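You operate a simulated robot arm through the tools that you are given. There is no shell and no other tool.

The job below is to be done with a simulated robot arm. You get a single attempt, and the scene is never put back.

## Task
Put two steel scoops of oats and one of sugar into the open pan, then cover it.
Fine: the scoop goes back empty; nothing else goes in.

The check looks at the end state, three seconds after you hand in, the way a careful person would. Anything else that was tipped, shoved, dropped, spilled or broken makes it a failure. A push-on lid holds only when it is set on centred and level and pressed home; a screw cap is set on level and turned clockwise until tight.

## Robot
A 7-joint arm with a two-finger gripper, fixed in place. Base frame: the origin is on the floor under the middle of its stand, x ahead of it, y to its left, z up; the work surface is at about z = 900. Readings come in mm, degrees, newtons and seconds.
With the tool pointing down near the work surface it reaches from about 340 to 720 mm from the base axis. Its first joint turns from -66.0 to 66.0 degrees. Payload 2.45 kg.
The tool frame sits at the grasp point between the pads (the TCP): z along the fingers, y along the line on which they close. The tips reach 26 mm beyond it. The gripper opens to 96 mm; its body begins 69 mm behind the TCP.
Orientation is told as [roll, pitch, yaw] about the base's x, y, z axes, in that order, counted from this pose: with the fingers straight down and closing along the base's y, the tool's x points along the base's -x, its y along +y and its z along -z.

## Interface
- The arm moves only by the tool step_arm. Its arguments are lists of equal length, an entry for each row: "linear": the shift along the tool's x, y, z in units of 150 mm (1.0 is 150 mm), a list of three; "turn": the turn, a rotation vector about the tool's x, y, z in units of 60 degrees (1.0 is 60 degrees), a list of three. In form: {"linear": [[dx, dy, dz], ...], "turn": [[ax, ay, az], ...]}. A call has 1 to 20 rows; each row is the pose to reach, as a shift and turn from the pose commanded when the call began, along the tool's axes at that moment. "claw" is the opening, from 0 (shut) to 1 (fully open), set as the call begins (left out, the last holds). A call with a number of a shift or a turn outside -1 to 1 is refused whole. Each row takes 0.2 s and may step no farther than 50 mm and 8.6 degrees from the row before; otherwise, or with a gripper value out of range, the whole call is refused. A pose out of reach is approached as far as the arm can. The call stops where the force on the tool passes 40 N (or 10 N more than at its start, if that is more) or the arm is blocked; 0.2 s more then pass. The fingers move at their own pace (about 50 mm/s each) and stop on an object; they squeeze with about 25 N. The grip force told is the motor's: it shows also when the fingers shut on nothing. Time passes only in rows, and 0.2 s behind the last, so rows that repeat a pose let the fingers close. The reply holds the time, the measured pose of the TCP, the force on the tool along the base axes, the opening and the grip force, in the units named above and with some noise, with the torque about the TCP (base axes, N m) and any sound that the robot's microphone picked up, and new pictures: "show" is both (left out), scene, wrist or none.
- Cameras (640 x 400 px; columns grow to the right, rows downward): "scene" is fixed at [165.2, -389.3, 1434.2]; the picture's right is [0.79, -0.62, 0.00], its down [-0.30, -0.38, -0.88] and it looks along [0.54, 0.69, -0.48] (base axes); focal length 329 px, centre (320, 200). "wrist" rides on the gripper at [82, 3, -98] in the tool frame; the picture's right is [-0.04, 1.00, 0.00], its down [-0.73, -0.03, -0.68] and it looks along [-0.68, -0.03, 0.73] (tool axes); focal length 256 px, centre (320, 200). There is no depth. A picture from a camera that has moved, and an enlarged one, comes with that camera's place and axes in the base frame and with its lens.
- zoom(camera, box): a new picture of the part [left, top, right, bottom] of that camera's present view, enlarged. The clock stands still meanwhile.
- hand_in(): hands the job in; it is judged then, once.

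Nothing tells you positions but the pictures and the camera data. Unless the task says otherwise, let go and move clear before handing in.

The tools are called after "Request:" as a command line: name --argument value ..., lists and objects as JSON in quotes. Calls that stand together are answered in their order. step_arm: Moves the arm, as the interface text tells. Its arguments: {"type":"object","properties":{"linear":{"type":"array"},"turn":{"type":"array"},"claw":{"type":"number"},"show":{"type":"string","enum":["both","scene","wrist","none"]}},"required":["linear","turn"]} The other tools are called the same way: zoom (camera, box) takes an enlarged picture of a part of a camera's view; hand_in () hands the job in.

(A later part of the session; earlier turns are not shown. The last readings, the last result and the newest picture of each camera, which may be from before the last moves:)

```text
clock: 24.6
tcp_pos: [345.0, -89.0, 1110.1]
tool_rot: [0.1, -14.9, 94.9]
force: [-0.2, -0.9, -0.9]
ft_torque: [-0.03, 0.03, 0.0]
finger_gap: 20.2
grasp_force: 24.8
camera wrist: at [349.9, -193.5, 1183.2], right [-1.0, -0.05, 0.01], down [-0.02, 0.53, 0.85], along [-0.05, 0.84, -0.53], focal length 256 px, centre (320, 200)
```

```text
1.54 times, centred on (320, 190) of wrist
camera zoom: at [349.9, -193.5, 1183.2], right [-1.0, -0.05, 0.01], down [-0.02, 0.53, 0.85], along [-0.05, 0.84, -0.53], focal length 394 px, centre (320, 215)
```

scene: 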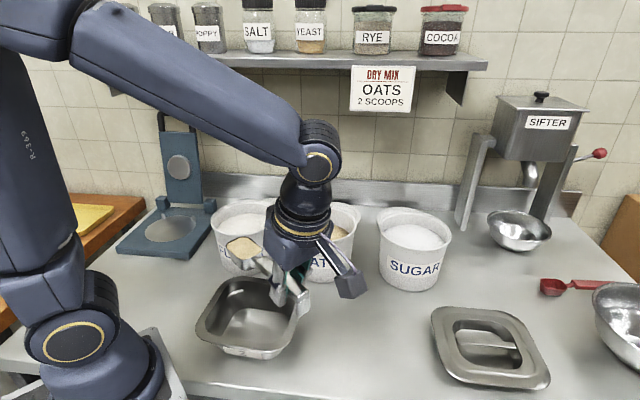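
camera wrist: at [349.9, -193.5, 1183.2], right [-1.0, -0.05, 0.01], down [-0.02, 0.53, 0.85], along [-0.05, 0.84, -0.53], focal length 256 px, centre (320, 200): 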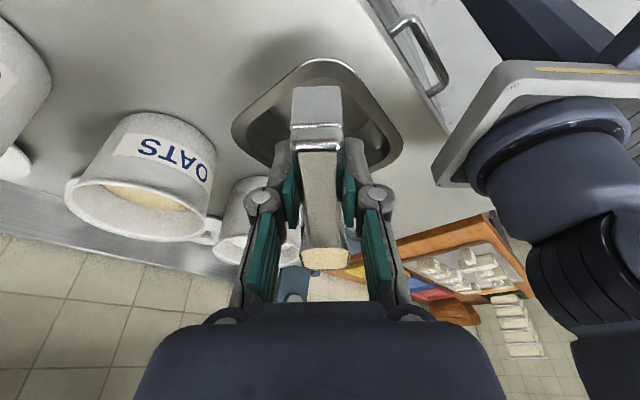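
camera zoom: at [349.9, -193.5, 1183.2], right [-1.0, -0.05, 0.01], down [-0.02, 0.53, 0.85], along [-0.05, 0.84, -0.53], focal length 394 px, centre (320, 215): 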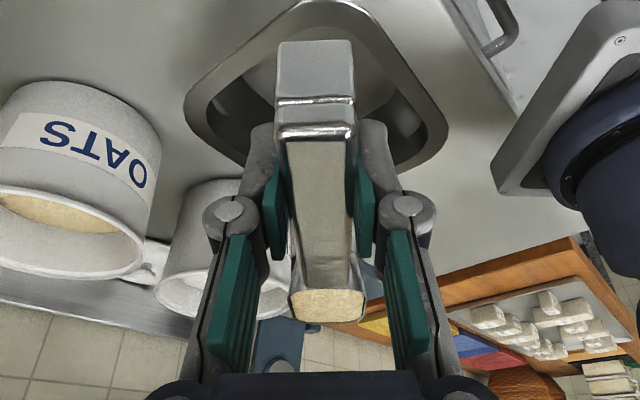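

The loaded bowl is over the pan centre. I'll tip it bowl-down gradually to pour, lowering a little so it falls inside.

Request:
step_arm --linear '[[-0.001, 0.008, 0.005], [0.01, 0.016, 0.016], [0.006, 0.025, 0.029], [-0.013, 0.025, 0.038], [-0.063, 0.025, 0.03], [-0.125, 0.025, 0.011], [-0.205, 0.025, 0.006], [-0.293, 0.025, -0.001], [-0.293, 0.025, -0.001]]' --turn '[[0, 0.133, 0], [0, 0.267, 0], [0, 0.4, 0], [0, 0.533, 0], [0, 0.667, 0], [0, 0.783, 0], [0, 0.9, 0], [0, 1.0, 0], [0, 1.0, 0]]' --claw 0 --show "both"

Request:
zoom --camera "scene" --box '[150, 200, 390, 370]'

Request:
zoom --camera "wrist" --box '[160, 60, 480, 320]'

```text
clock: 26.6
tcp_pos: [338.1, -47.0, 1120.8]
tool_rot: [0.1, 45.0, 95.0]
force: [0.4, -0.3, -0.9]
ft_torque: [-0.04, 0.0, 0.03]
finger_gap: 20.3
grasp_force: 24.8
camera wrist: at [332.8, -35.4, 1247.9], right [-1.0, -0.06, -0.03], down [-0.06, 1.0, -0.04], along [0.03, -0.04, -1.0], focal length 256 px, centre (320, 200)
```

scene: 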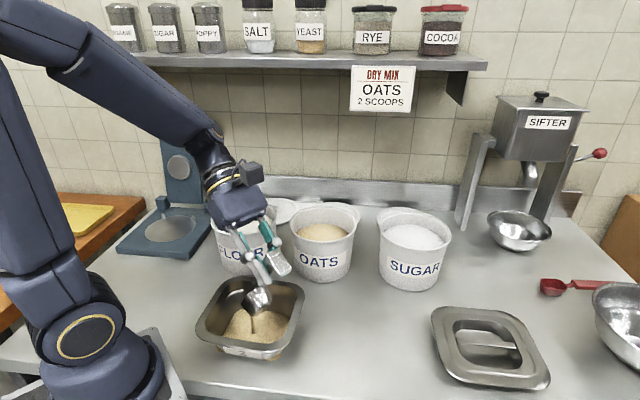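
wrist: 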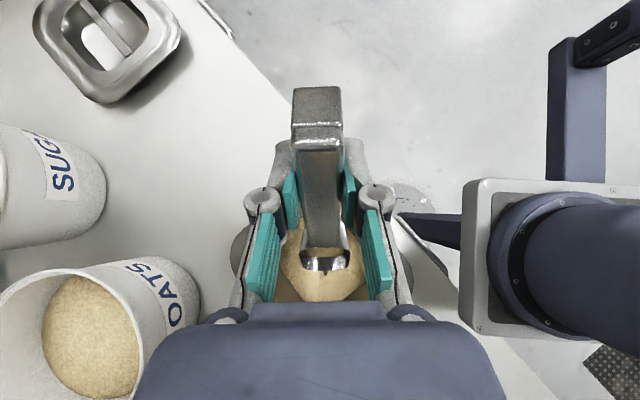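

```text
2.35 times, centred on (270, 285) of scene
camera zoom: at [165.2, -389.3, 1434.2], right [0.79, -0.62, 0.0], down [-0.3, -0.38, -0.88], along [0.54, 0.69, -0.48], focal length 774 px, centre (438, 0)
```

zoom: 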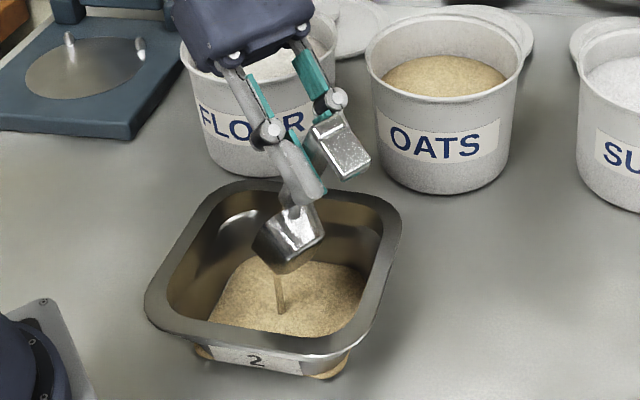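

```text
1.54 times, centred on (320, 190) of wrist
camera zoom: at [332.8, -35.4, 1247.9], right [-1.0, -0.06, -0.03], down [-0.06, 1.0, -0.04], along [0.03, -0.04, -1.0], focal length 394 px, centre (320, 215)
```

zoom: 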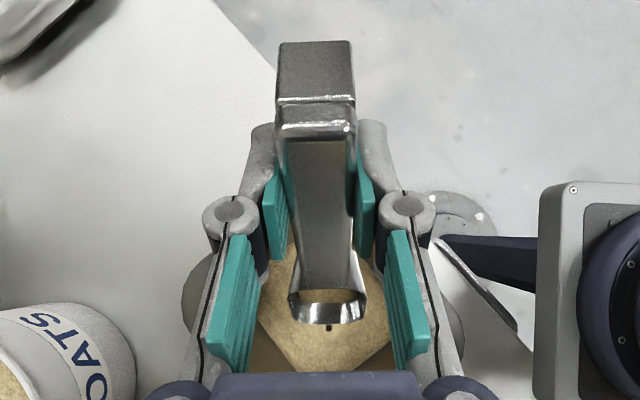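

Most of the oats fell into the pan, with a thin stream still running. I want to check the brownish marks by the pan's lower edge.

Request:
zoom --camera "scene" --box '[190, 260, 320, 370]'

```text
3.64 times, centred on (255, 315) of scene
camera zoom: at [165.2, -389.3, 1434.2], right [0.79, -0.62, 0.0], down [-0.3, -0.38, -0.88], along [0.54, 0.69, -0.48], focal length 1197 px, centre (556, -218)
```

zoom: 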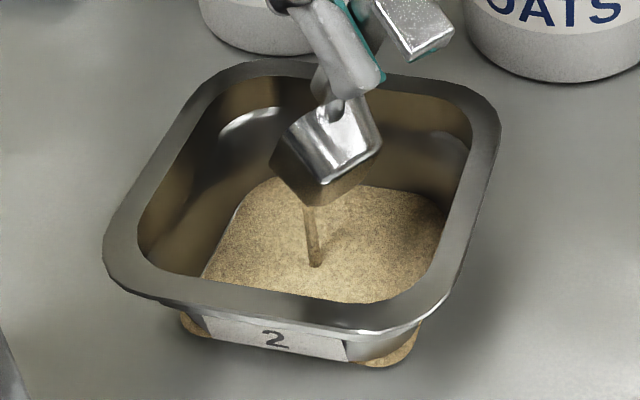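

The brownish patches look like the content mesh peeking at the pan's corners; I'll verify from other angles later. I'll keep tipping further to empty the bowl.

Request:
step_arm --linear '[[-0.053, 0, -0.117], [-0.119, 0, -0.228], [-0.193, 0, -0.325], [-0.193, 0, -0.325], [-0.193, 0, -0.325]]' --turn '[[0, 0.133, 0], [0, 0.267, 0], [0, 0.4, 0], [0, 0.4, 0], [0, 0.4, 0]]' --claw 0 --show "both"

Request:
zoom --camera "scene" --box '[170, 220, 350, 370]'

Request:
zoom --camera "wrist" --box '[160, 60, 480, 320]'

```text
clock: 27.8
tcp_pos: [332.7, 7.8, 1132.9]
tool_rot: [0.1, 69.1, 95.0]
force: [0.8, 0.6, -0.4]
ft_torque: [-0.01, 0.02, 0.02]
finger_gap: 20.4
grasp_force: 25.3
camera wrist: at [323.3, 70.1, 1245.4], right [-1.0, -0.07, -0.04], down [-0.05, 0.9, -0.44], along [0.06, -0.44, -0.9], focal length 256 px, centre (320, 200)
```

scene: 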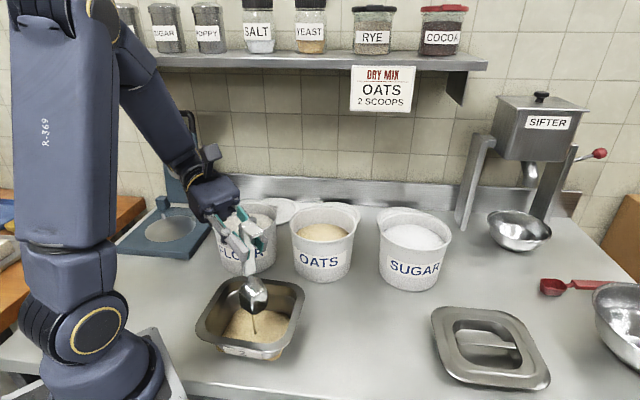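
wrist: 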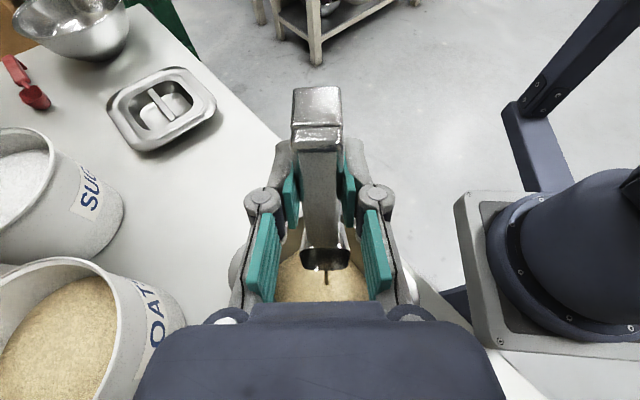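

```text
2.67 times, centred on (260, 295) of scene
camera zoom: at [165.2, -389.3, 1434.2], right [0.79, -0.62, 0.0], down [-0.3, -0.38, -0.88], along [0.54, 0.69, -0.48], focal length 878 px, centre (480, -53)
```

zoom: 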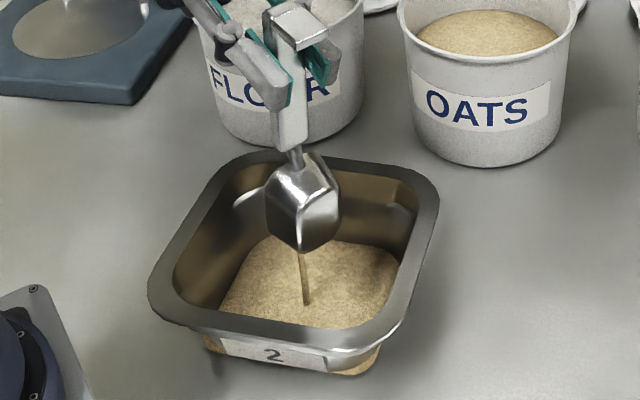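

```text
1.54 times, centred on (320, 190) of wrist
camera zoom: at [323.3, 70.1, 1245.4], right [-1.0, -0.07, -0.04], down [-0.05, 0.9, -0.44], along [0.06, -0.44, -0.9], focal length 394 px, centre (320, 215)
```

zoom: 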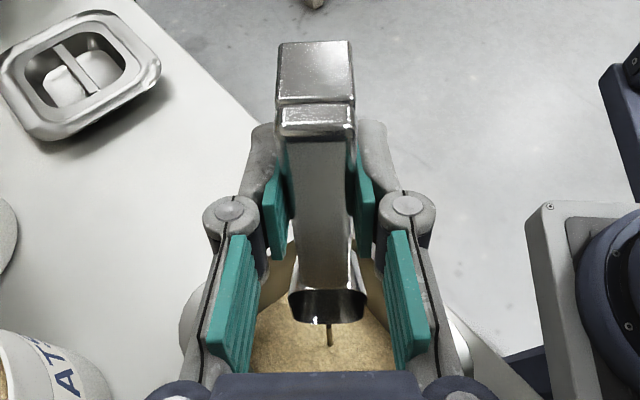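

The bowl looks nearly empty with a thin trickle left. I'll tip a bit more and wait for the trickle to end.

Request:
step_arm --linear '[[-0.047, 0, -0.082], [-0.047, 0, -0.082], [-0.047, 0, -0.082], [-0.047, 0, -0.082], [-0.047, 0, -0.082], [-0.047, 0, -0.082], [-0.047, 0, -0.082], [-0.047, 0, -0.082]]' --turn '[[0, 0.1, 0], [0, 0.1, 0], [0, 0.1, 0], [0, 0.1, 0], [0, 0.1, 0], [0, 0.1, 0], [0, 0.1, 0], [0, 0.1, 0]]' --claw 0 --show "both"

Request:
zoom --camera "scene" --box '[170, 220, 350, 370]'

Request:
zoom --camera "wrist" --box '[220, 180, 420, 320]'

```text
clock: 29.6
tcp_pos: [332.1, 21.4, 1131.6]
tool_rot: [0.2, 75.0, 95.2]
force: [0.7, 0.2, -0.5]
ft_torque: [0.03, -0.01, 0.03]
finger_gap: 20.4
grasp_force: 24.6
camera wrist: at [320.8, 94.5, 1236.2], right [-1.0, -0.08, -0.04], down [-0.04, 0.84, -0.53], along [0.07, -0.53, -0.85], focal length 256 px, centre (320, 200)
```

scene: 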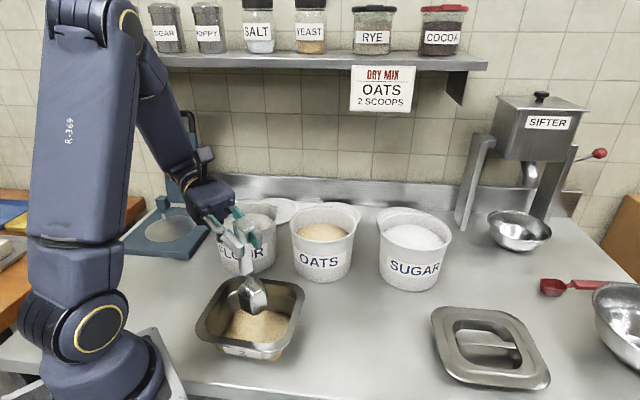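
wrist: 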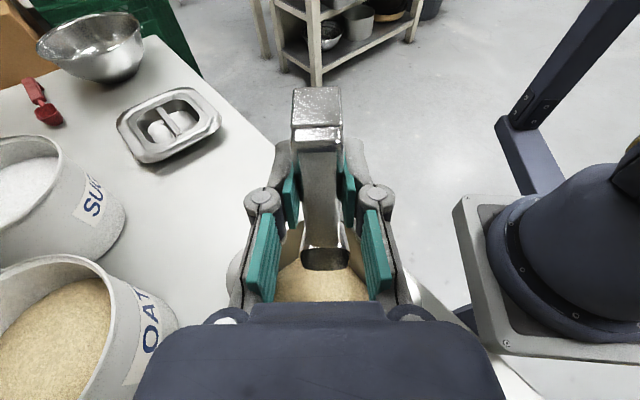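

```text
2.67 times, centred on (260, 295) of scene
camera zoom: at [165.2, -389.3, 1434.2], right [0.79, -0.62, 0.0], down [-0.3, -0.38, -0.88], along [0.54, 0.69, -0.48], focal length 878 px, centre (480, -53)
```

zoom: 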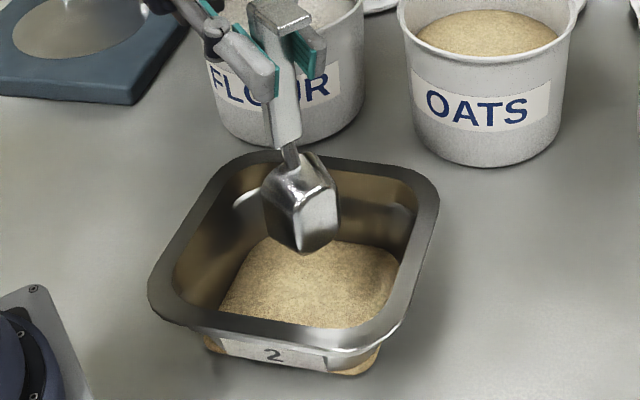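

```text
2.86 times, centred on (320, 250) of wrist
camera zoom: at [320.8, 94.5, 1236.2], right [-1.0, -0.08, -0.04], down [-0.04, 0.84, -0.53], along [0.07, -0.53, -0.85], focal length 731 px, centre (320, 57)
```

zoom: 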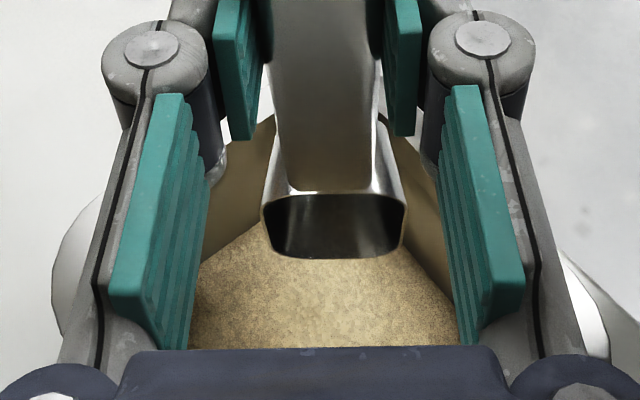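

The trickle has stopped and the bowl looks empty. I'll back out of the pan and return to the oats for the second scoop.

Request:
step_arm --linear '[[0.059, 0, 0.078], [0.118, 0, 0.156], [0.177, 0, 0.234], [0.235, 0, 0.311], [0.294, 0, 0.389], [0.353, 0, 0.467]]' --turn '[[0, -0.121, 0], [0, -0.242, 0], [0, -0.3625, 0], [0, -0.483, 0], [0, -0.604, 0], [0, -0.725, 0]]' --claw 0 --show "both"

Request:
zoom --camera "scene" --box '[170, 200, 350, 370]'

```text
clock: 31.0
tcp_pos: [337.9, -59.7, 1164.5]
tool_rot: [0.1, 31.4, 95.0]
force: [-0.8, -0.5, -0.8]
ft_torque: [-0.03, 0.0, -0.03]
finger_gap: 20.2
grasp_force: 24.9
camera wrist: at [336.9, -78.7, 1291.2], right [-1.0, -0.05, -0.02], down [-0.06, 0.98, 0.2], along [0.01, 0.2, -0.98], focal length 256 px, centre (320, 200)
```

scene: 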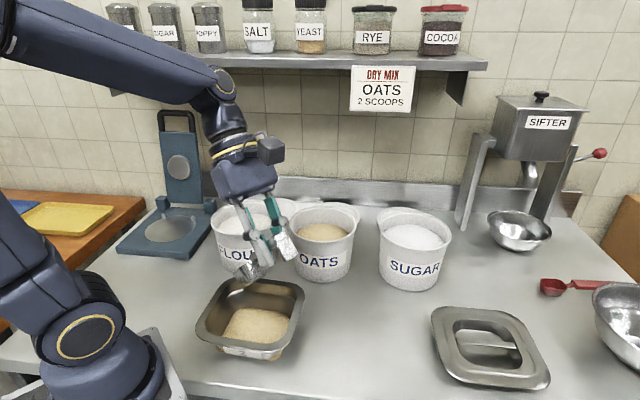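
wrist: 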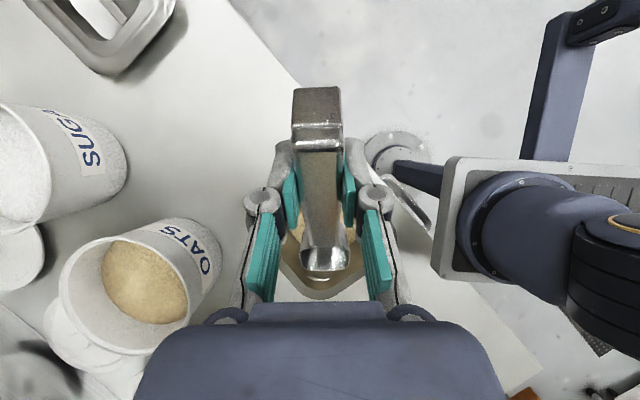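

```text
2.35 times, centred on (260, 285) of scene
camera zoom: at [165.2, -389.3, 1434.2], right [0.79, -0.62, 0.0], down [-0.3, -0.38, -0.88], along [0.54, 0.69, -0.48], focal length 774 px, centre (461, 0)
```

zoom: 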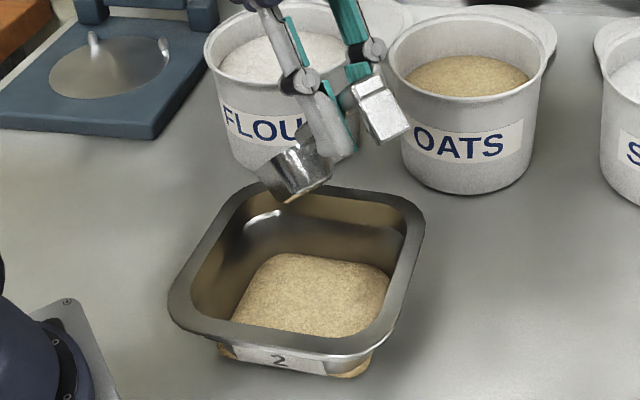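

The pan holds the first scoop. Swinging the empty scoop back toward the oats tub.

Request:
step_arm --linear '[[-0.044, -0.08, -0.053], [-0.088, -0.161, -0.106], [-0.131, -0.241, -0.159], [-0.175, -0.322, -0.212], [-0.219, -0.402, -0.265], [-0.263, -0.483, -0.318]]' --turn '[[-0.06, 0, 0.098], [-0.12, 0, 0.197], [-0.18, 0, 0.295], [-0.241, 0, 0.393], [-0.301, 0, 0.492], [-0.361, 0, 0.59]]' --claw 0 --show "none"

Request:
step_arm --linear '[[-0.128, -0.011, -0.058], [-0.256, -0.023, -0.116], [-0.384, -0.034, -0.154], [-0.511, -0.045, -0.19], [-0.639, -0.057, -0.22], [-0.767, -0.068, -0.228]]' --turn '[[-0.06, 0, 0.098], [-0.12, 0, 0.197], [-0.18, 0, 0.295], [-0.241, 0, 0.393], [-0.301, 0, 0.492], [-0.361, 0, 0.59]]' --claw 0 --show "both"

Request:
zoom --camera "scene" --box '[240, 130, 440, 290]'

```text
clock: 32.4
tcp_pos: [407.8, 6.1, 1185.1]
tool_rot: [0.0, 31.7, 53.4]
force: [-0.9, 0.3, -1.0]
ft_torque: [-0.01, 0.03, 0.0]
finger_gap: 20.3
grasp_force: 24.5
```

```text
clock: 33.8
tcp_pos: [483.7, 91.8, 1154.2]
tool_rot: [-0.1, 31.5, 11.9]
force: [-0.7, 0.8, -1.2]
ft_torque: [0.0, 0.04, 0.02]
finger_gap: 20.2
grasp_force: 24.9
camera wrist: at [463.8, 91.5, 1281.4], right [-0.17, 0.98, -0.02], down [0.97, 0.17, 0.2], along [0.2, 0.01, -0.98], focal length 256 px, centre (320, 200)
```

scene: 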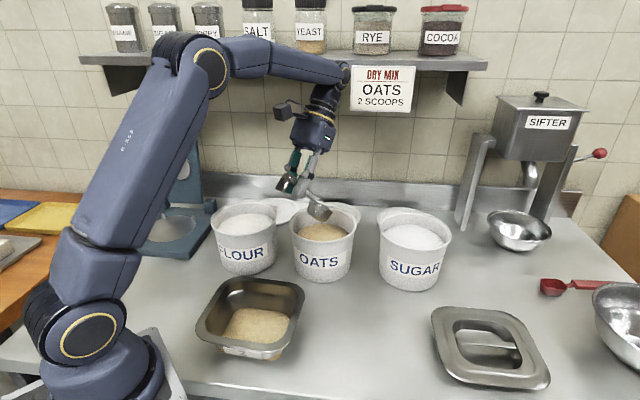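
wrist: 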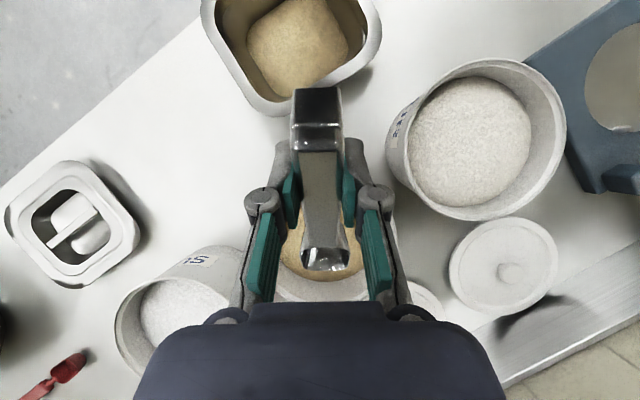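

```text
2.50 times, centred on (340, 210) of scene
camera zoom: at [165.2, -389.3, 1434.2], right [0.79, -0.62, 0.0], down [-0.3, -0.38, -0.88], along [0.54, 0.69, -0.48], focal length 823 px, centre (270, 175)
```

zoom: 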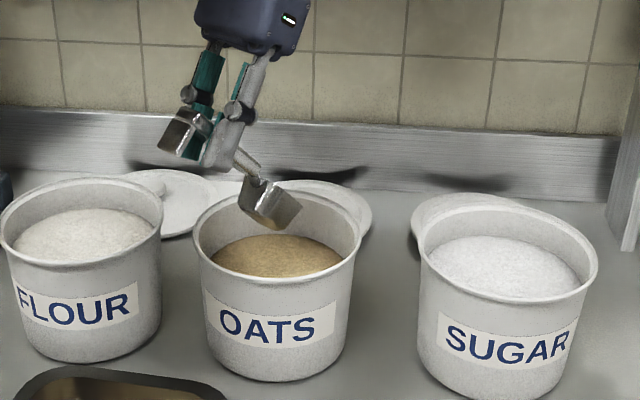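

The oats surface has dropped a bit, so the second dip should be slightly deeper and steeper. I'll go just into the tub and test a steeper pitch there.

Request:
step_arm --linear '[[-0.074, 0, 0.164], [-0.138, 0, 0.281], [-0.189, 0, 0.306], [-0.234, 0, 0.29]]' --turn '[[0, 0.058, 0], [0, 0.058, 0], [0, 0.125, 0], [0, 0.192, 0]]' --claw 0 --show "both"

Request:
zoom --camera "scene" --box '[250, 150, 410, 290]'

Request:
zoom --camera "wrist" --box '[200, 60, 440, 320]'

```text
clock: 34.8
tcp_pos: [489.5, 93.3, 1098.3]
tool_rot: [-0.1, 43.1, 11.8]
force: [0.4, -0.5, -1.3]
ft_torque: [-0.04, 0.05, -0.01]
finger_gap: 20.4
grasp_force: 25.3
camera wrist: at [495.2, 99.1, 1225.7], right [-0.18, 0.98, -0.03], down [0.98, 0.18, -0.01], along [0.0, -0.03, -1.0], focal length 256 px, centre (320, 200)
```

scene: 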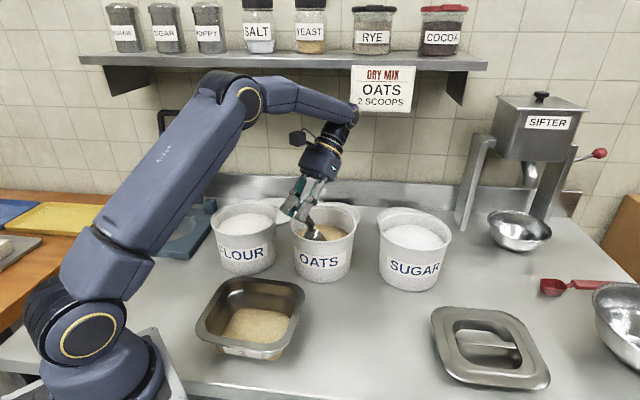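
wrist: 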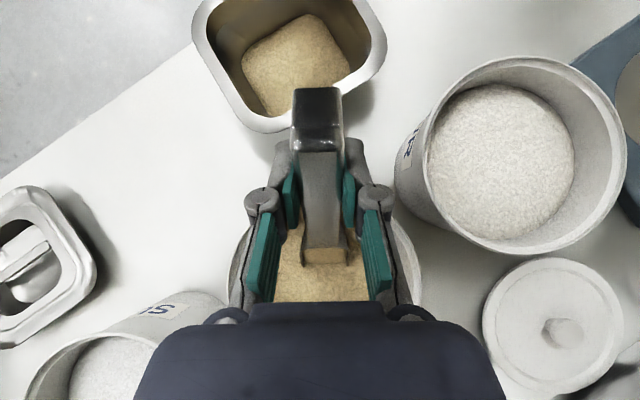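

```text
2.86 times, centred on (330, 220) of scene
camera zoom: at [165.2, -389.3, 1434.2], right [0.79, -0.62, 0.0], down [-0.3, -0.38, -0.88], along [0.54, 0.69, -0.48], focal length 940 px, centre (291, 143)
```

zoom: 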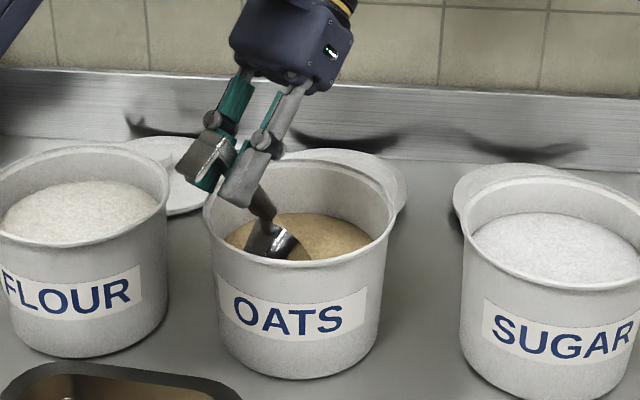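

```text
1.54 times, centred on (320, 190) of wrist
camera zoom: at [495.2, 99.1, 1225.7], right [-0.18, 0.98, -0.03], down [0.98, 0.18, -0.01], along [0.0, -0.03, -1.0], focal length 394 px, centre (320, 215)
```

zoom: 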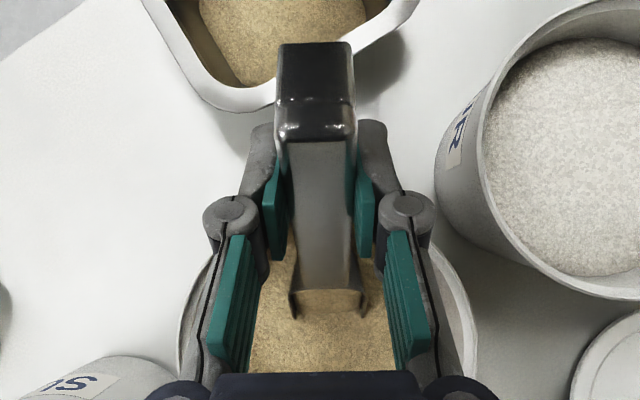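

Pitch 43 is reachable here and the fingers clear the rim. Now the second dip: push in, sweep forward, roll level and lift out.

Request:
step_arm --linear '[[-0.073, 0, 0.069], [-0.151, 0, 0.123], [-0.221, 0, 0.149], [-0.251, 0, 0.168], [-0.236, 0, 0.204], [-0.217, 0, 0.239], [-0.194, 0, 0.245], [-0.174, 0, 0.252], [-0.133, 0, 0.267], [-0.1, 0, 0.29], [-0.071, 0, 0.317], [-0.055, 0, 0.345], [-0.034, 0, 0.362], [-0.007, 0, 0.353], [0.022, 0, 0.328], [0.104, 0, 0.24], [0.104, 0, 0.24]]' --turn '[[0, 0, 0], [0, 0, 0], [0, 0, 0], [0, -0.017, 0], [0, -0.067, 0], [0, -0.133, 0], [0, -0.2, 0], [0, -0.267, 0], [0, -0.367, 0], [0, -0.467, 0], [0, -0.567, 0], [0, -0.667, 0], [0, -0.783, 0], [0, -0.883, 0], [0, -0.967, 0], [0, -0.967, 0], [0, -0.967, 0]]' --claw 0 --show "both"

Request:
zoom --camera "scene" --box '[250, 130, 410, 270]'

Request:
zoom --camera "wrist" --box '[200, 60, 440, 320]'

```text
clock: 38.4
tcp_pos: [454.6, 87.4, 1083.8]
tool_rot: [0.0, -15.0, 11.9]
force: [-0.5, 0.2, -1.1]
ft_torque: [0.01, 0.07, -0.03]
finger_gap: 20.5
grasp_force: 25.1
camera wrist: at [350.8, 68.9, 1157.2], right [-0.17, 0.99, 0.01], down [0.53, 0.08, 0.85], along [0.83, 0.15, -0.53], focal length 256 px, centre (320, 200)
```

scene: 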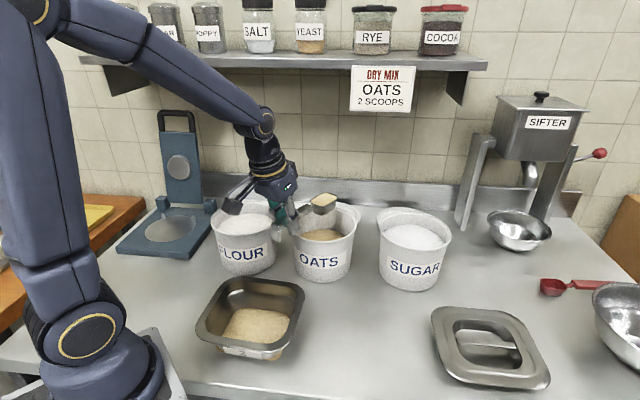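
wrist: 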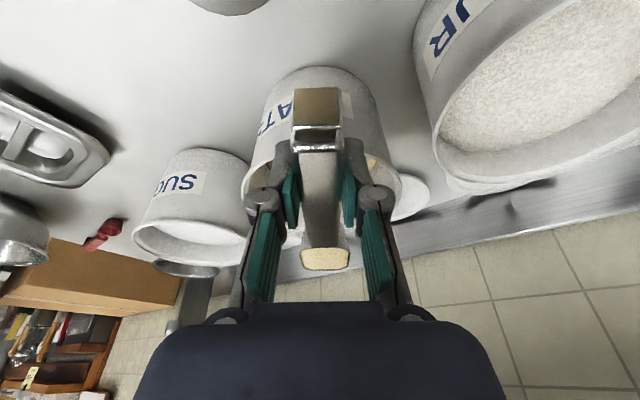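

```text
2.86 times, centred on (330, 200) of scene
camera zoom: at [165.2, -389.3, 1434.2], right [0.79, -0.62, 0.0], down [-0.3, -0.38, -0.88], along [0.54, 0.69, -0.48], focal length 940 px, centre (291, 200)
```

zoom: 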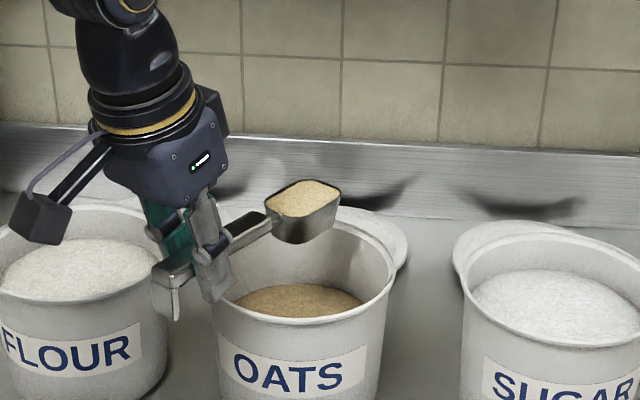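

```text
1.54 times, centred on (320, 190) of wrist
camera zoom: at [350.8, 68.9, 1157.2], right [-0.17, 0.99, 0.01], down [0.53, 0.08, 0.85], along [0.83, 0.15, -0.53], focal length 394 px, centre (320, 215)
```

zoom: 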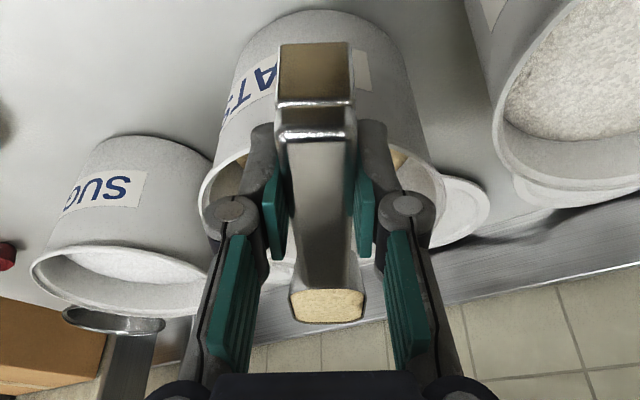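

A second full scoop of oats. Same level carry to the pan as before.

Request:
step_arm --linear '[[0.02, -0.025, -0.019], [0.065, -0.082, -0.064], [0.119, -0.15, -0.116], [0.174, -0.218, -0.169], [0.228, -0.286, -0.222], [0.282, -0.355, -0.275], [0.331, -0.416, -0.323], [0.37, -0.464, -0.36], [0.391, -0.491, -0.381]]' --turn '[[-0.009, 0, -0.034], [-0.03, 0, -0.111], [-0.055, 0, -0.204], [-0.079, 0, -0.297], [-0.104, 0, -0.39], [-0.129, 0, -0.482], [-0.152, 0, -0.566], [-0.169, 0, -0.631], [-0.179, 0, -0.668]]' --claw 0 --show "none"

Request:
step_arm --linear '[[0.035, -0.003, -0.005], [0.116, -0.009, -0.015], [0.213, -0.017, -0.028], [0.31, -0.025, -0.04], [0.406, -0.033, -0.053], [0.503, -0.041, -0.065], [0.59, -0.048, -0.076], [0.658, -0.053, -0.085], [0.696, -0.056, -0.09], [0.696, -0.056, -0.09]]' --turn '[[-0.009, 0, -0.034], [-0.03, 0, -0.111], [-0.055, 0, -0.204], [-0.079, 0, -0.297], [-0.104, 0, -0.39], [-0.129, 0, -0.482], [-0.152, 0, -0.566], [-0.169, 0, -0.631], [-0.179, 0, -0.667], [-0.179, 0, -0.667]]' --claw 0 --show "both"

```text
clock: 40.4
tcp_pos: [400.7, -1.1, 1123.9]
tool_rot: [0.1, -15.0, 53.5]
force: [0.0, -0.4, -1.3]
ft_torque: [-0.03, 0.01, -0.03]
finger_gap: 20.4
grasp_force: 24.7
```

```text
clock: 42.6
tcp_pos: [344.6, -89.9, 1110.5]
tool_rot: [0.0, -15.0, 95.0]
force: [0.0, 0.1, -0.2]
ft_torque: [-0.07, 0.01, 0.01]
finger_gap: 20.5
grasp_force: 24.9
camera wrist: at [349.7, -193.5, 1183.3], right [-1.0, -0.05, 0.01], down [-0.02, 0.53, 0.85], along [-0.05, 0.84, -0.53], focal length 256 px, centre (320, 200)
```

scene: 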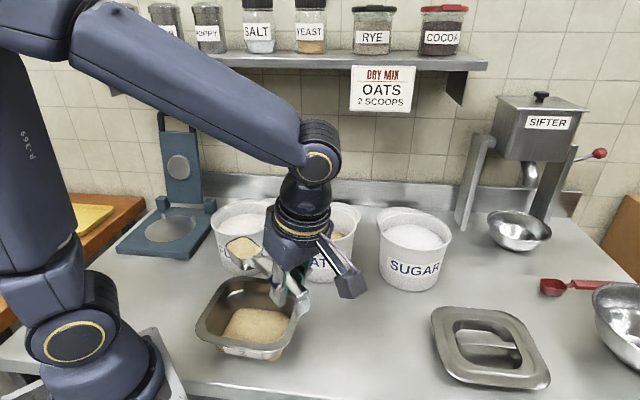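
wrist: 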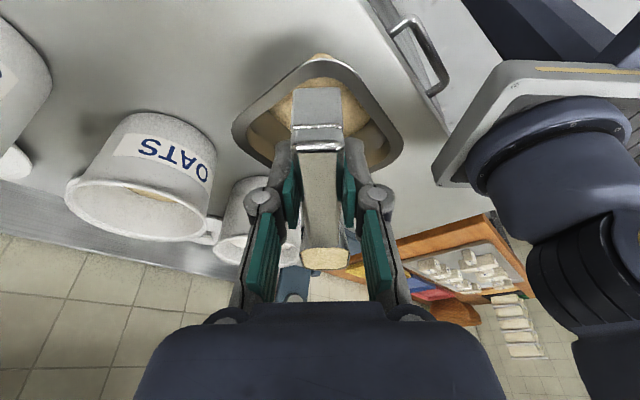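

Request:
zoom --camera "wrist" --box '[220, 30, 420, 180]'

Request:
zoom --camera "scene" --box '[180, 260, 320, 370]'

```text
2.67 times, centred on (320, 105) of wrist
camera zoom: at [349.7, -193.5, 1183.3], right [-1.0, -0.05, 0.01], down [-0.02, 0.53, 0.85], along [-0.05, 0.84, -0.53], focal length 683 px, centre (320, 453)
```

zoom: 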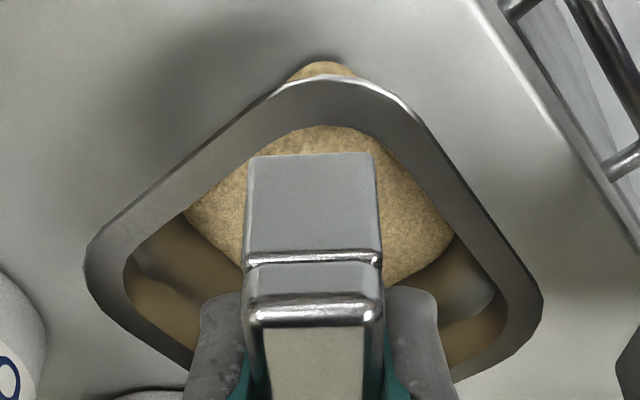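

```text
3.64 times, centred on (250, 315) of scene
camera zoom: at [165.2, -389.3, 1434.2], right [0.79, -0.62, 0.0], down [-0.3, -0.38, -0.88], along [0.54, 0.69, -0.48], focal length 1197 px, centre (574, -218)
```

zoom: 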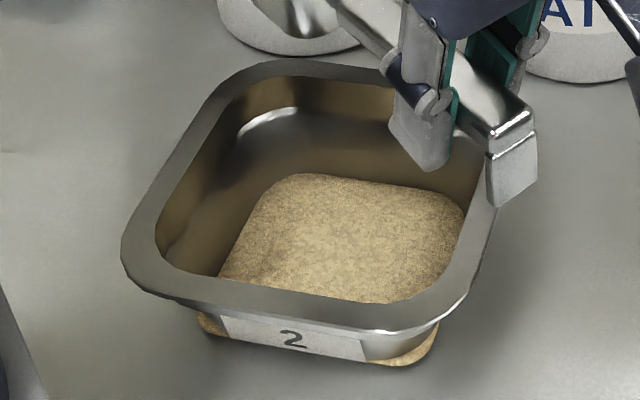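

The same corner peeking appears symmetrically at each pan corner, so it is the content mesh and not a spill. Now I pour the second scoop.

Request:
step_arm --linear '[[-0.001, 0.008, 0.005], [0.01, 0.016, 0.016], [0.006, 0.025, 0.029], [-0.013, 0.025, 0.038], [-0.063, 0.025, 0.03], [-0.125, 0.025, 0.011], [-0.205, 0.025, 0.006], [-0.293, 0.025, -0.001], [-0.293, 0.025, -0.001]]' --turn '[[0, 0.133, 0], [0, 0.267, 0], [0, 0.4, 0], [0, 0.533, 0], [0, 0.667, 0], [0, 0.783, 0], [0, 0.9, 0], [0, 1.0, 0], [0, 1.0, 0]]' --claw 0 --show "none"

Request:
step_arm --linear '[[-0.053, 0, -0.117], [-0.119, 0, -0.228], [-0.193, 0, -0.325], [-0.26, 0, -0.395], [-0.26, 0, -0.395], [-0.26, 0, -0.395], [-0.26, 0, -0.395], [-0.26, 0, -0.395], [-0.26, 0, -0.395], [-0.26, 0, -0.395], [-0.26, 0, -0.395], [-0.26, 0, -0.395]]' --turn '[[0, 0.133, 0], [0, 0.267, 0], [0, 0.4, 0], [0, 0.5, 0], [0, 0.5, 0], [0, 0.5, 0], [0, 0.5, 0], [0, 0.5, 0], [0, 0.5, 0], [0, 0.5, 0], [0, 0.5, 0], [0, 0.5, 0]]' --claw 0 --show "both"

Request:
zoom --camera "scene" --box '[170, 220, 350, 370]'

Request:
zoom --camera "wrist" --box '[220, 180, 420, 320]'

```text
clock: 44.6
tcp_pos: [337.5, -47.0, 1120.8]
tool_rot: [0.0, 45.1, 94.9]
force: [0.0, -0.1, -0.8]
ft_torque: [-0.01, -0.01, 0.03]
finger_gap: 20.3
grasp_force: 24.7
```

```text
clock: 47.2
tcp_pos: [331.8, 22.4, 1135.2]
tool_rot: [0.1, 75.0, 95.0]
force: [0.4, 0.1, -0.3]
ft_torque: [-0.01, 0.0, 0.04]
finger_gap: 20.0
grasp_force: 25.2
camera wrist: at [320.9, 95.4, 1239.3], right [-1.0, -0.07, -0.04], down [-0.04, 0.84, -0.53], along [0.07, -0.53, -0.84], focal length 256 px, centre (320, 200)
```

scene: 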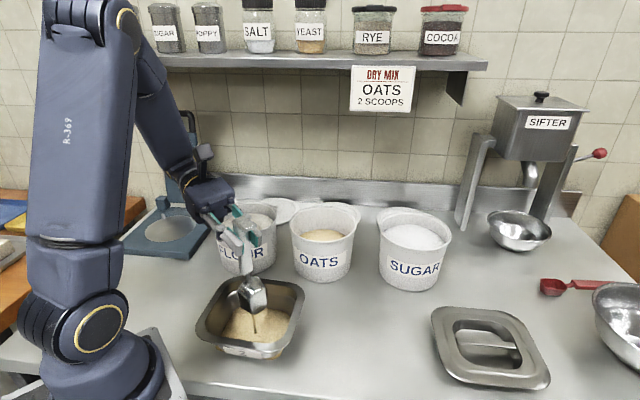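
wrist: 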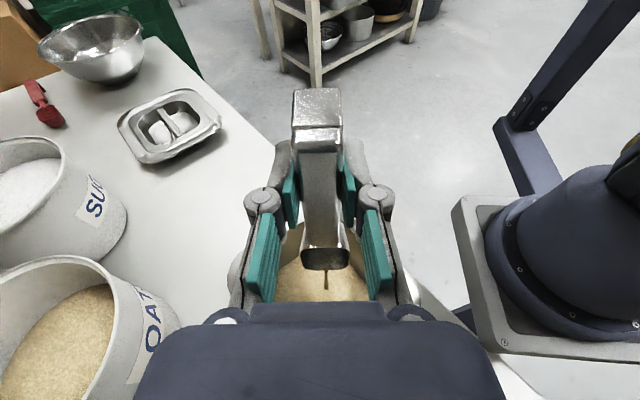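

```text
2.67 times, centred on (260, 295) of scene
camera zoom: at [165.2, -389.3, 1434.2], right [0.79, -0.62, 0.0], down [-0.3, -0.38, -0.88], along [0.54, 0.69, -0.48], focal length 878 px, centre (480, -53)
```

zoom: 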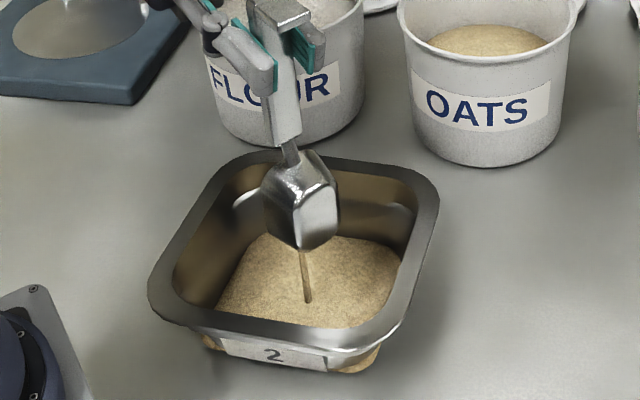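

```text
2.86 times, centred on (320, 250) of wrist
camera zoom: at [320.9, 95.4, 1239.3], right [-1.0, -0.07, -0.04], down [-0.04, 0.84, -0.53], along [0.07, -0.53, -0.84], focal length 731 px, centre (320, 57)
```

zoom: 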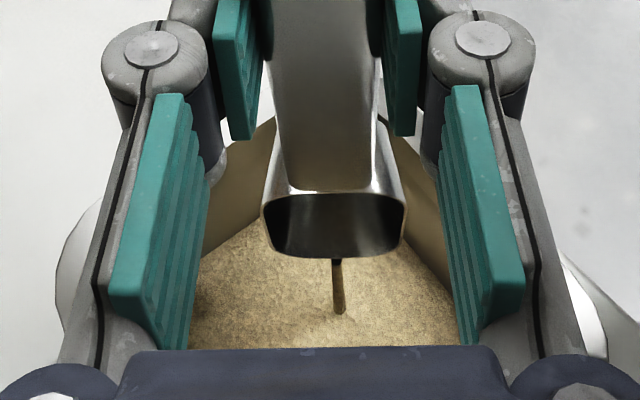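

A thin trickle is still running; I'll hold there until it ends.

Request:
step_arm --linear '[[0, 0, 0], [0, 0, 0], [0, 0, 0], [0, 0, 0], [0, 0, 0], [0, 0, 0], [0, 0, 0], [0, 0, 0], [0, 0, 0], [0, 0, 0]]' --turn '[[0, 0.05, 0], [0, 0.08, 0], [0, 0.05, 0], [0, 0.08, 0], [0, 0.05, 0], [0, 0.08, 0], [0, 0.08, 0], [0, 0.08, 0], [0, 0.08, 0], [0, 0.08, 0]]' --claw 0 --show "both"

Request:
zoom --camera "scene" --box '[170, 220, 350, 370]'

Request:
zoom --camera "wrist" --box '[220, 180, 420, 320]'

```text
clock: 49.4
tcp_pos: [331.7, 21.7, 1134.6]
tool_rot: [0.2, 79.8, 95.1]
force: [0.1, -0.3, -0.5]
ft_torque: [0.0, 0.0, 0.04]
finger_gap: 20.4
grasp_force: 25.5
camera wrist: at [320.5, 103.2, 1232.4], right [-1.0, -0.08, -0.04], down [-0.04, 0.8, -0.6], along [0.08, -0.6, -0.8], focal length 256 px, centre (320, 200)
```

scene: 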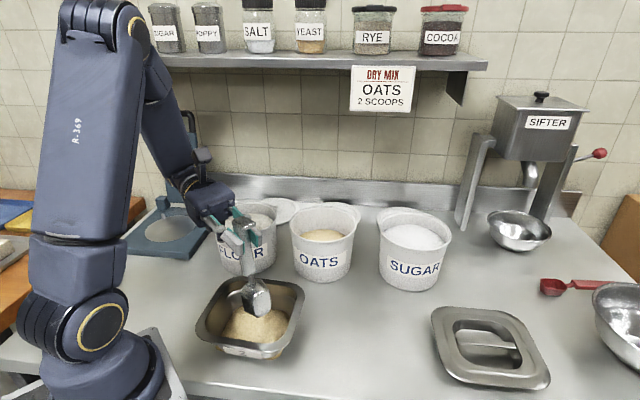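
wrist: 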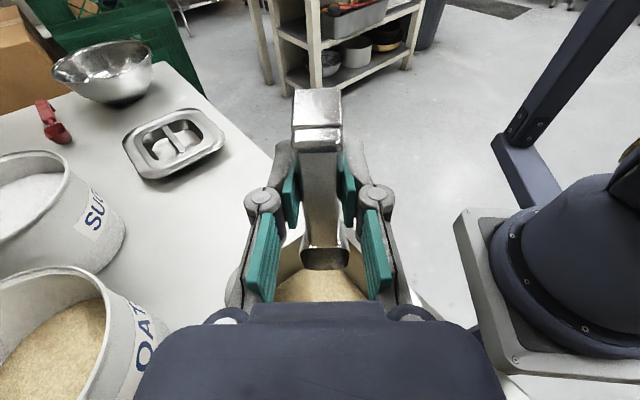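

```text
2.67 times, centred on (260, 295) of scene
camera zoom: at [165.2, -389.3, 1434.2], right [0.79, -0.62, 0.0], down [-0.3, -0.38, -0.88], along [0.54, 0.69, -0.48], focal length 878 px, centre (480, -53)
```

zoom: 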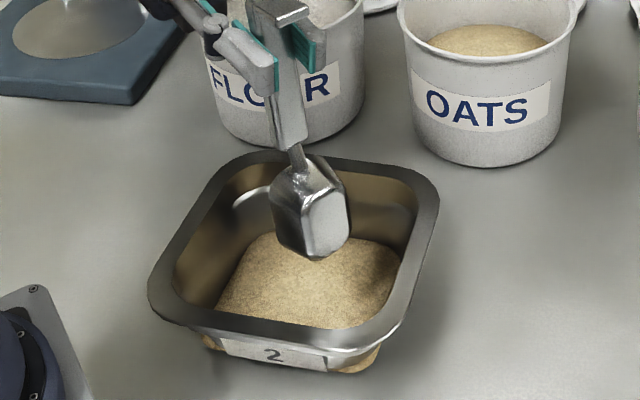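

```text
2.86 times, centred on (320, 250) of wrist
camera zoom: at [320.5, 103.2, 1232.4], right [-1.0, -0.08, -0.04], down [-0.04, 0.8, -0.6], along [0.08, -0.6, -0.8], focal length 731 px, centre (320, 57)
```

zoom: 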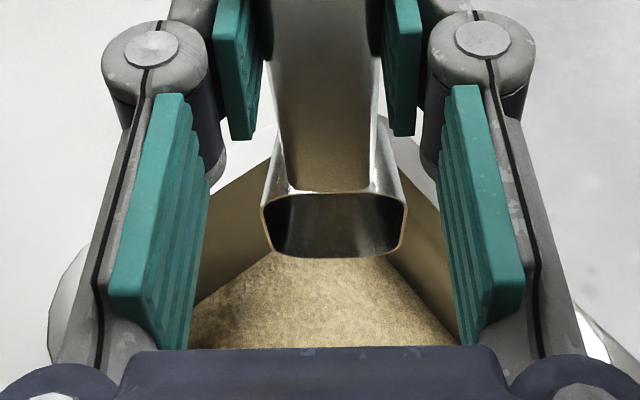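

Both oat scoops are in the pan and the scoop looks empty. For the sugar, which is far out, I'll approach sideways (bowl pointing along +y) so the wrist stays in reach; first back out of the pan and travel there high.

Request:
step_arm --linear '[[0.049, -0.001, 0.084], [0.098, -0.003, 0.168], [0.148, -0.004, 0.252], [0.197, -0.005, 0.336], [0.246, -0.007, 0.42], [0.295, -0.008, 0.504]]' --turn '[[0, -0.135, 0], [0, -0.269, 0], [0, -0.404, 0], [0, -0.539, 0], [0, -0.673, 0], [0, -0.808, 0]]' --claw 0 --show "both"

Request:
zoom --camera "scene" --box '[170, 200, 350, 370]'

Request:
zoom --camera "wrist" --box '[240, 200, 400, 310]'

```text
clock: 50.8
tcp_pos: [340.0, -60.3, 1164.6]
tool_rot: [0.0, 31.2, 94.9]
force: [0.2, -0.8, -0.8]
ft_torque: [0.0, 0.01, 0.07]
finger_gap: 20.1
grasp_force: 25.2
camera wrist: at [336.3, -78.8, 1290.9], right [-1.0, -0.05, -0.02], down [-0.05, 0.98, 0.2], along [0.01, 0.2, -0.98], focal length 256 px, centre (320, 200)
```

scene: 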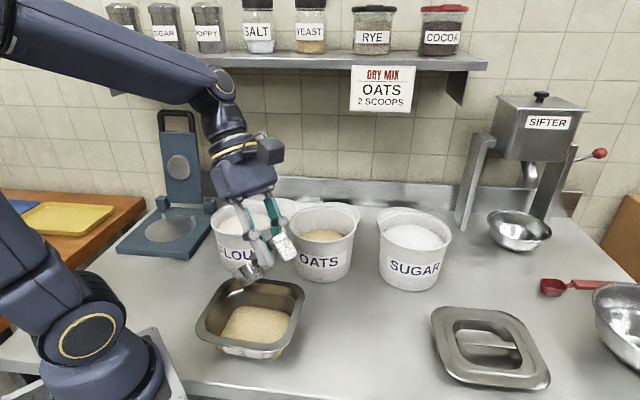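
wrist: 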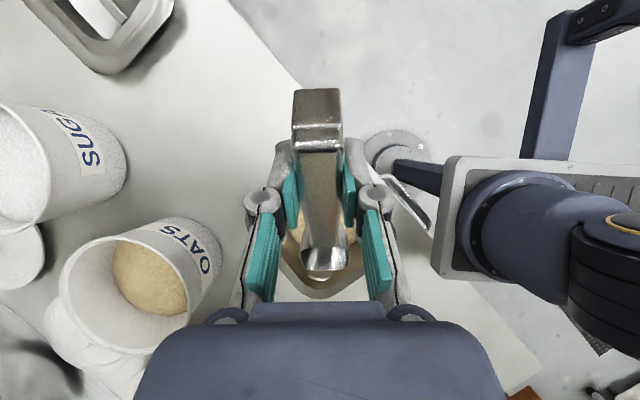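

```text
2.35 times, centred on (260, 285) of scene
camera zoom: at [165.2, -389.3, 1434.2], right [0.79, -0.62, 0.0], down [-0.3, -0.38, -0.88], along [0.54, 0.69, -0.48], focal length 774 px, centre (461, 0)
```

zoom: 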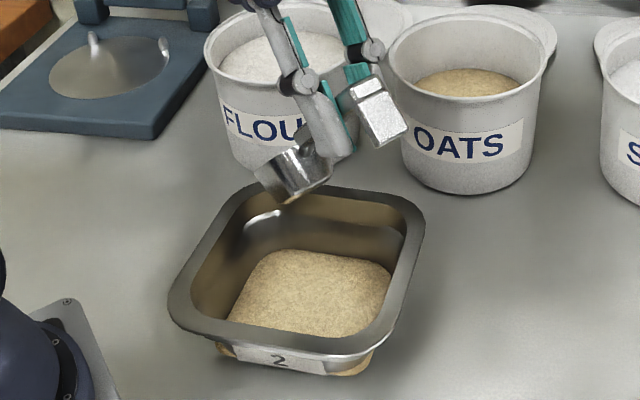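

```text
3.64 times, centred on (320, 255) of wrist
camera zoom: at [336.3, -78.8, 1290.9], right [-1.0, -0.05, -0.02], down [-0.05, 0.98, 0.2], along [0.01, 0.2, -0.98], focal length 931 px, centre (320, 0)
```

zoom: 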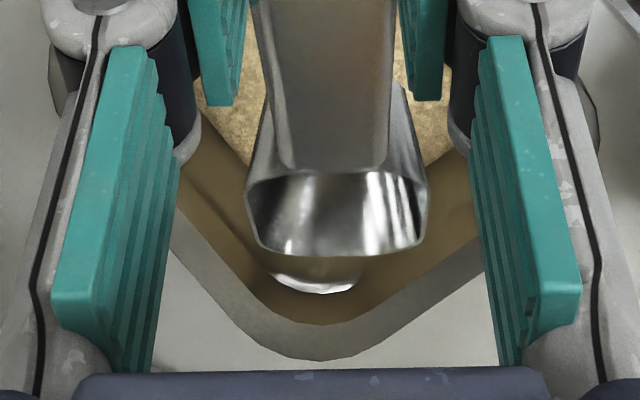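

The bowl interior is bare shiny steel. Travelling toward the sugar tub at a safe height.

Request:
step_arm --linear '[[0.046, -0.162, -0.005], [0.091, -0.324, -0.009], [0.137, -0.486, -0.014], [0.183, -0.647, -0.019], [0.228, -0.809, -0.023], [0.274, -0.971, -0.028]]' --turn '[[-0.0145, 0, 0.0237], [-0.029, 0, 0.0473], [-0.0435, 0, 0.071], [-0.058, 0, 0.0947], [-0.0725, 0, 0.1183], [-0.087, 0, 0.142]]' --claw 0 --show "none"

Request:
step_arm --linear '[[0.026, -0.159, 0.016], [0.052, -0.318, 0.032], [0.079, -0.477, 0.048], [0.105, -0.635, 0.064], [0.131, -0.794, 0.08], [0.157, -0.953, 0.096]]' --turn '[[0, 0, 0], [0, 0, 0], [0, 0, 0], [0, 0, 0], [0, 0, 0], [0, 0, 0]]' --claw 0 --show "both"

Request:
zoom --camera "scene" --box '[320, 80, 520, 300]'

```text
clock: 52.2
tcp_pos: [487.4, -80.3, 1190.3]
tool_rot: [0.3, 31.4, 85.0]
force: [0.2, 0.0, -1.2]
ft_torque: [-0.01, 0.02, 0.0]
finger_gap: 20.2
grasp_force: 24.9
```

```text
clock: 53.6
tcp_pos: [627.1, -120.5, 1189.5]
tool_rot: [0.1, 31.4, 84.9]
force: [0.5, -0.5, -1.3]
ft_torque: [-0.01, 0.01, 0.01]
finger_gap: 20.2
grasp_force: 25.5
camera wrist: at [621.3, -138.2, 1315.6], right [-0.99, 0.12, -0.02], down [0.12, 0.97, 0.2], along [0.04, 0.19, -0.98], focal length 256 px, centre (320, 200)
```

scene: 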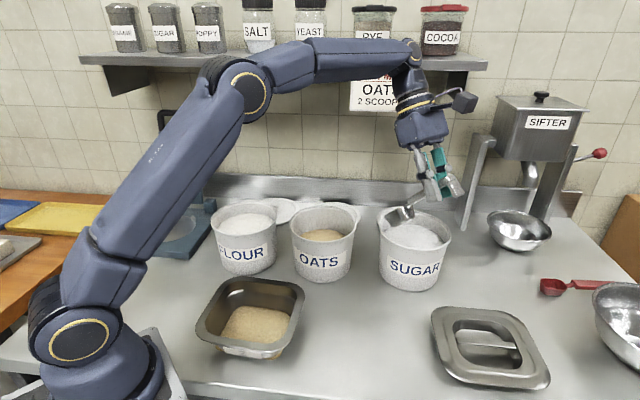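
wrist: 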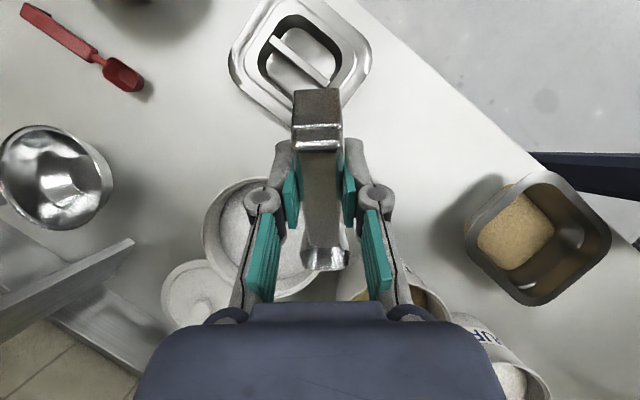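

```text
1.82 times, centred on (420, 190) of scene
camera zoom: at [165.2, -389.3, 1434.2], right [0.79, -0.62, 0.0], down [-0.3, -0.38, -0.88], along [0.54, 0.69, -0.48], focal length 598 px, centre (138, 218)
```

zoom: 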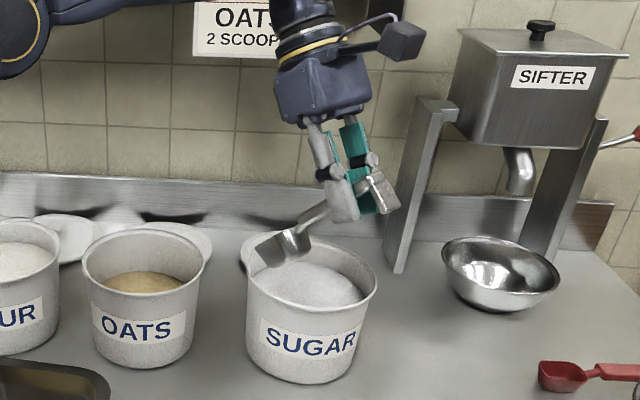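

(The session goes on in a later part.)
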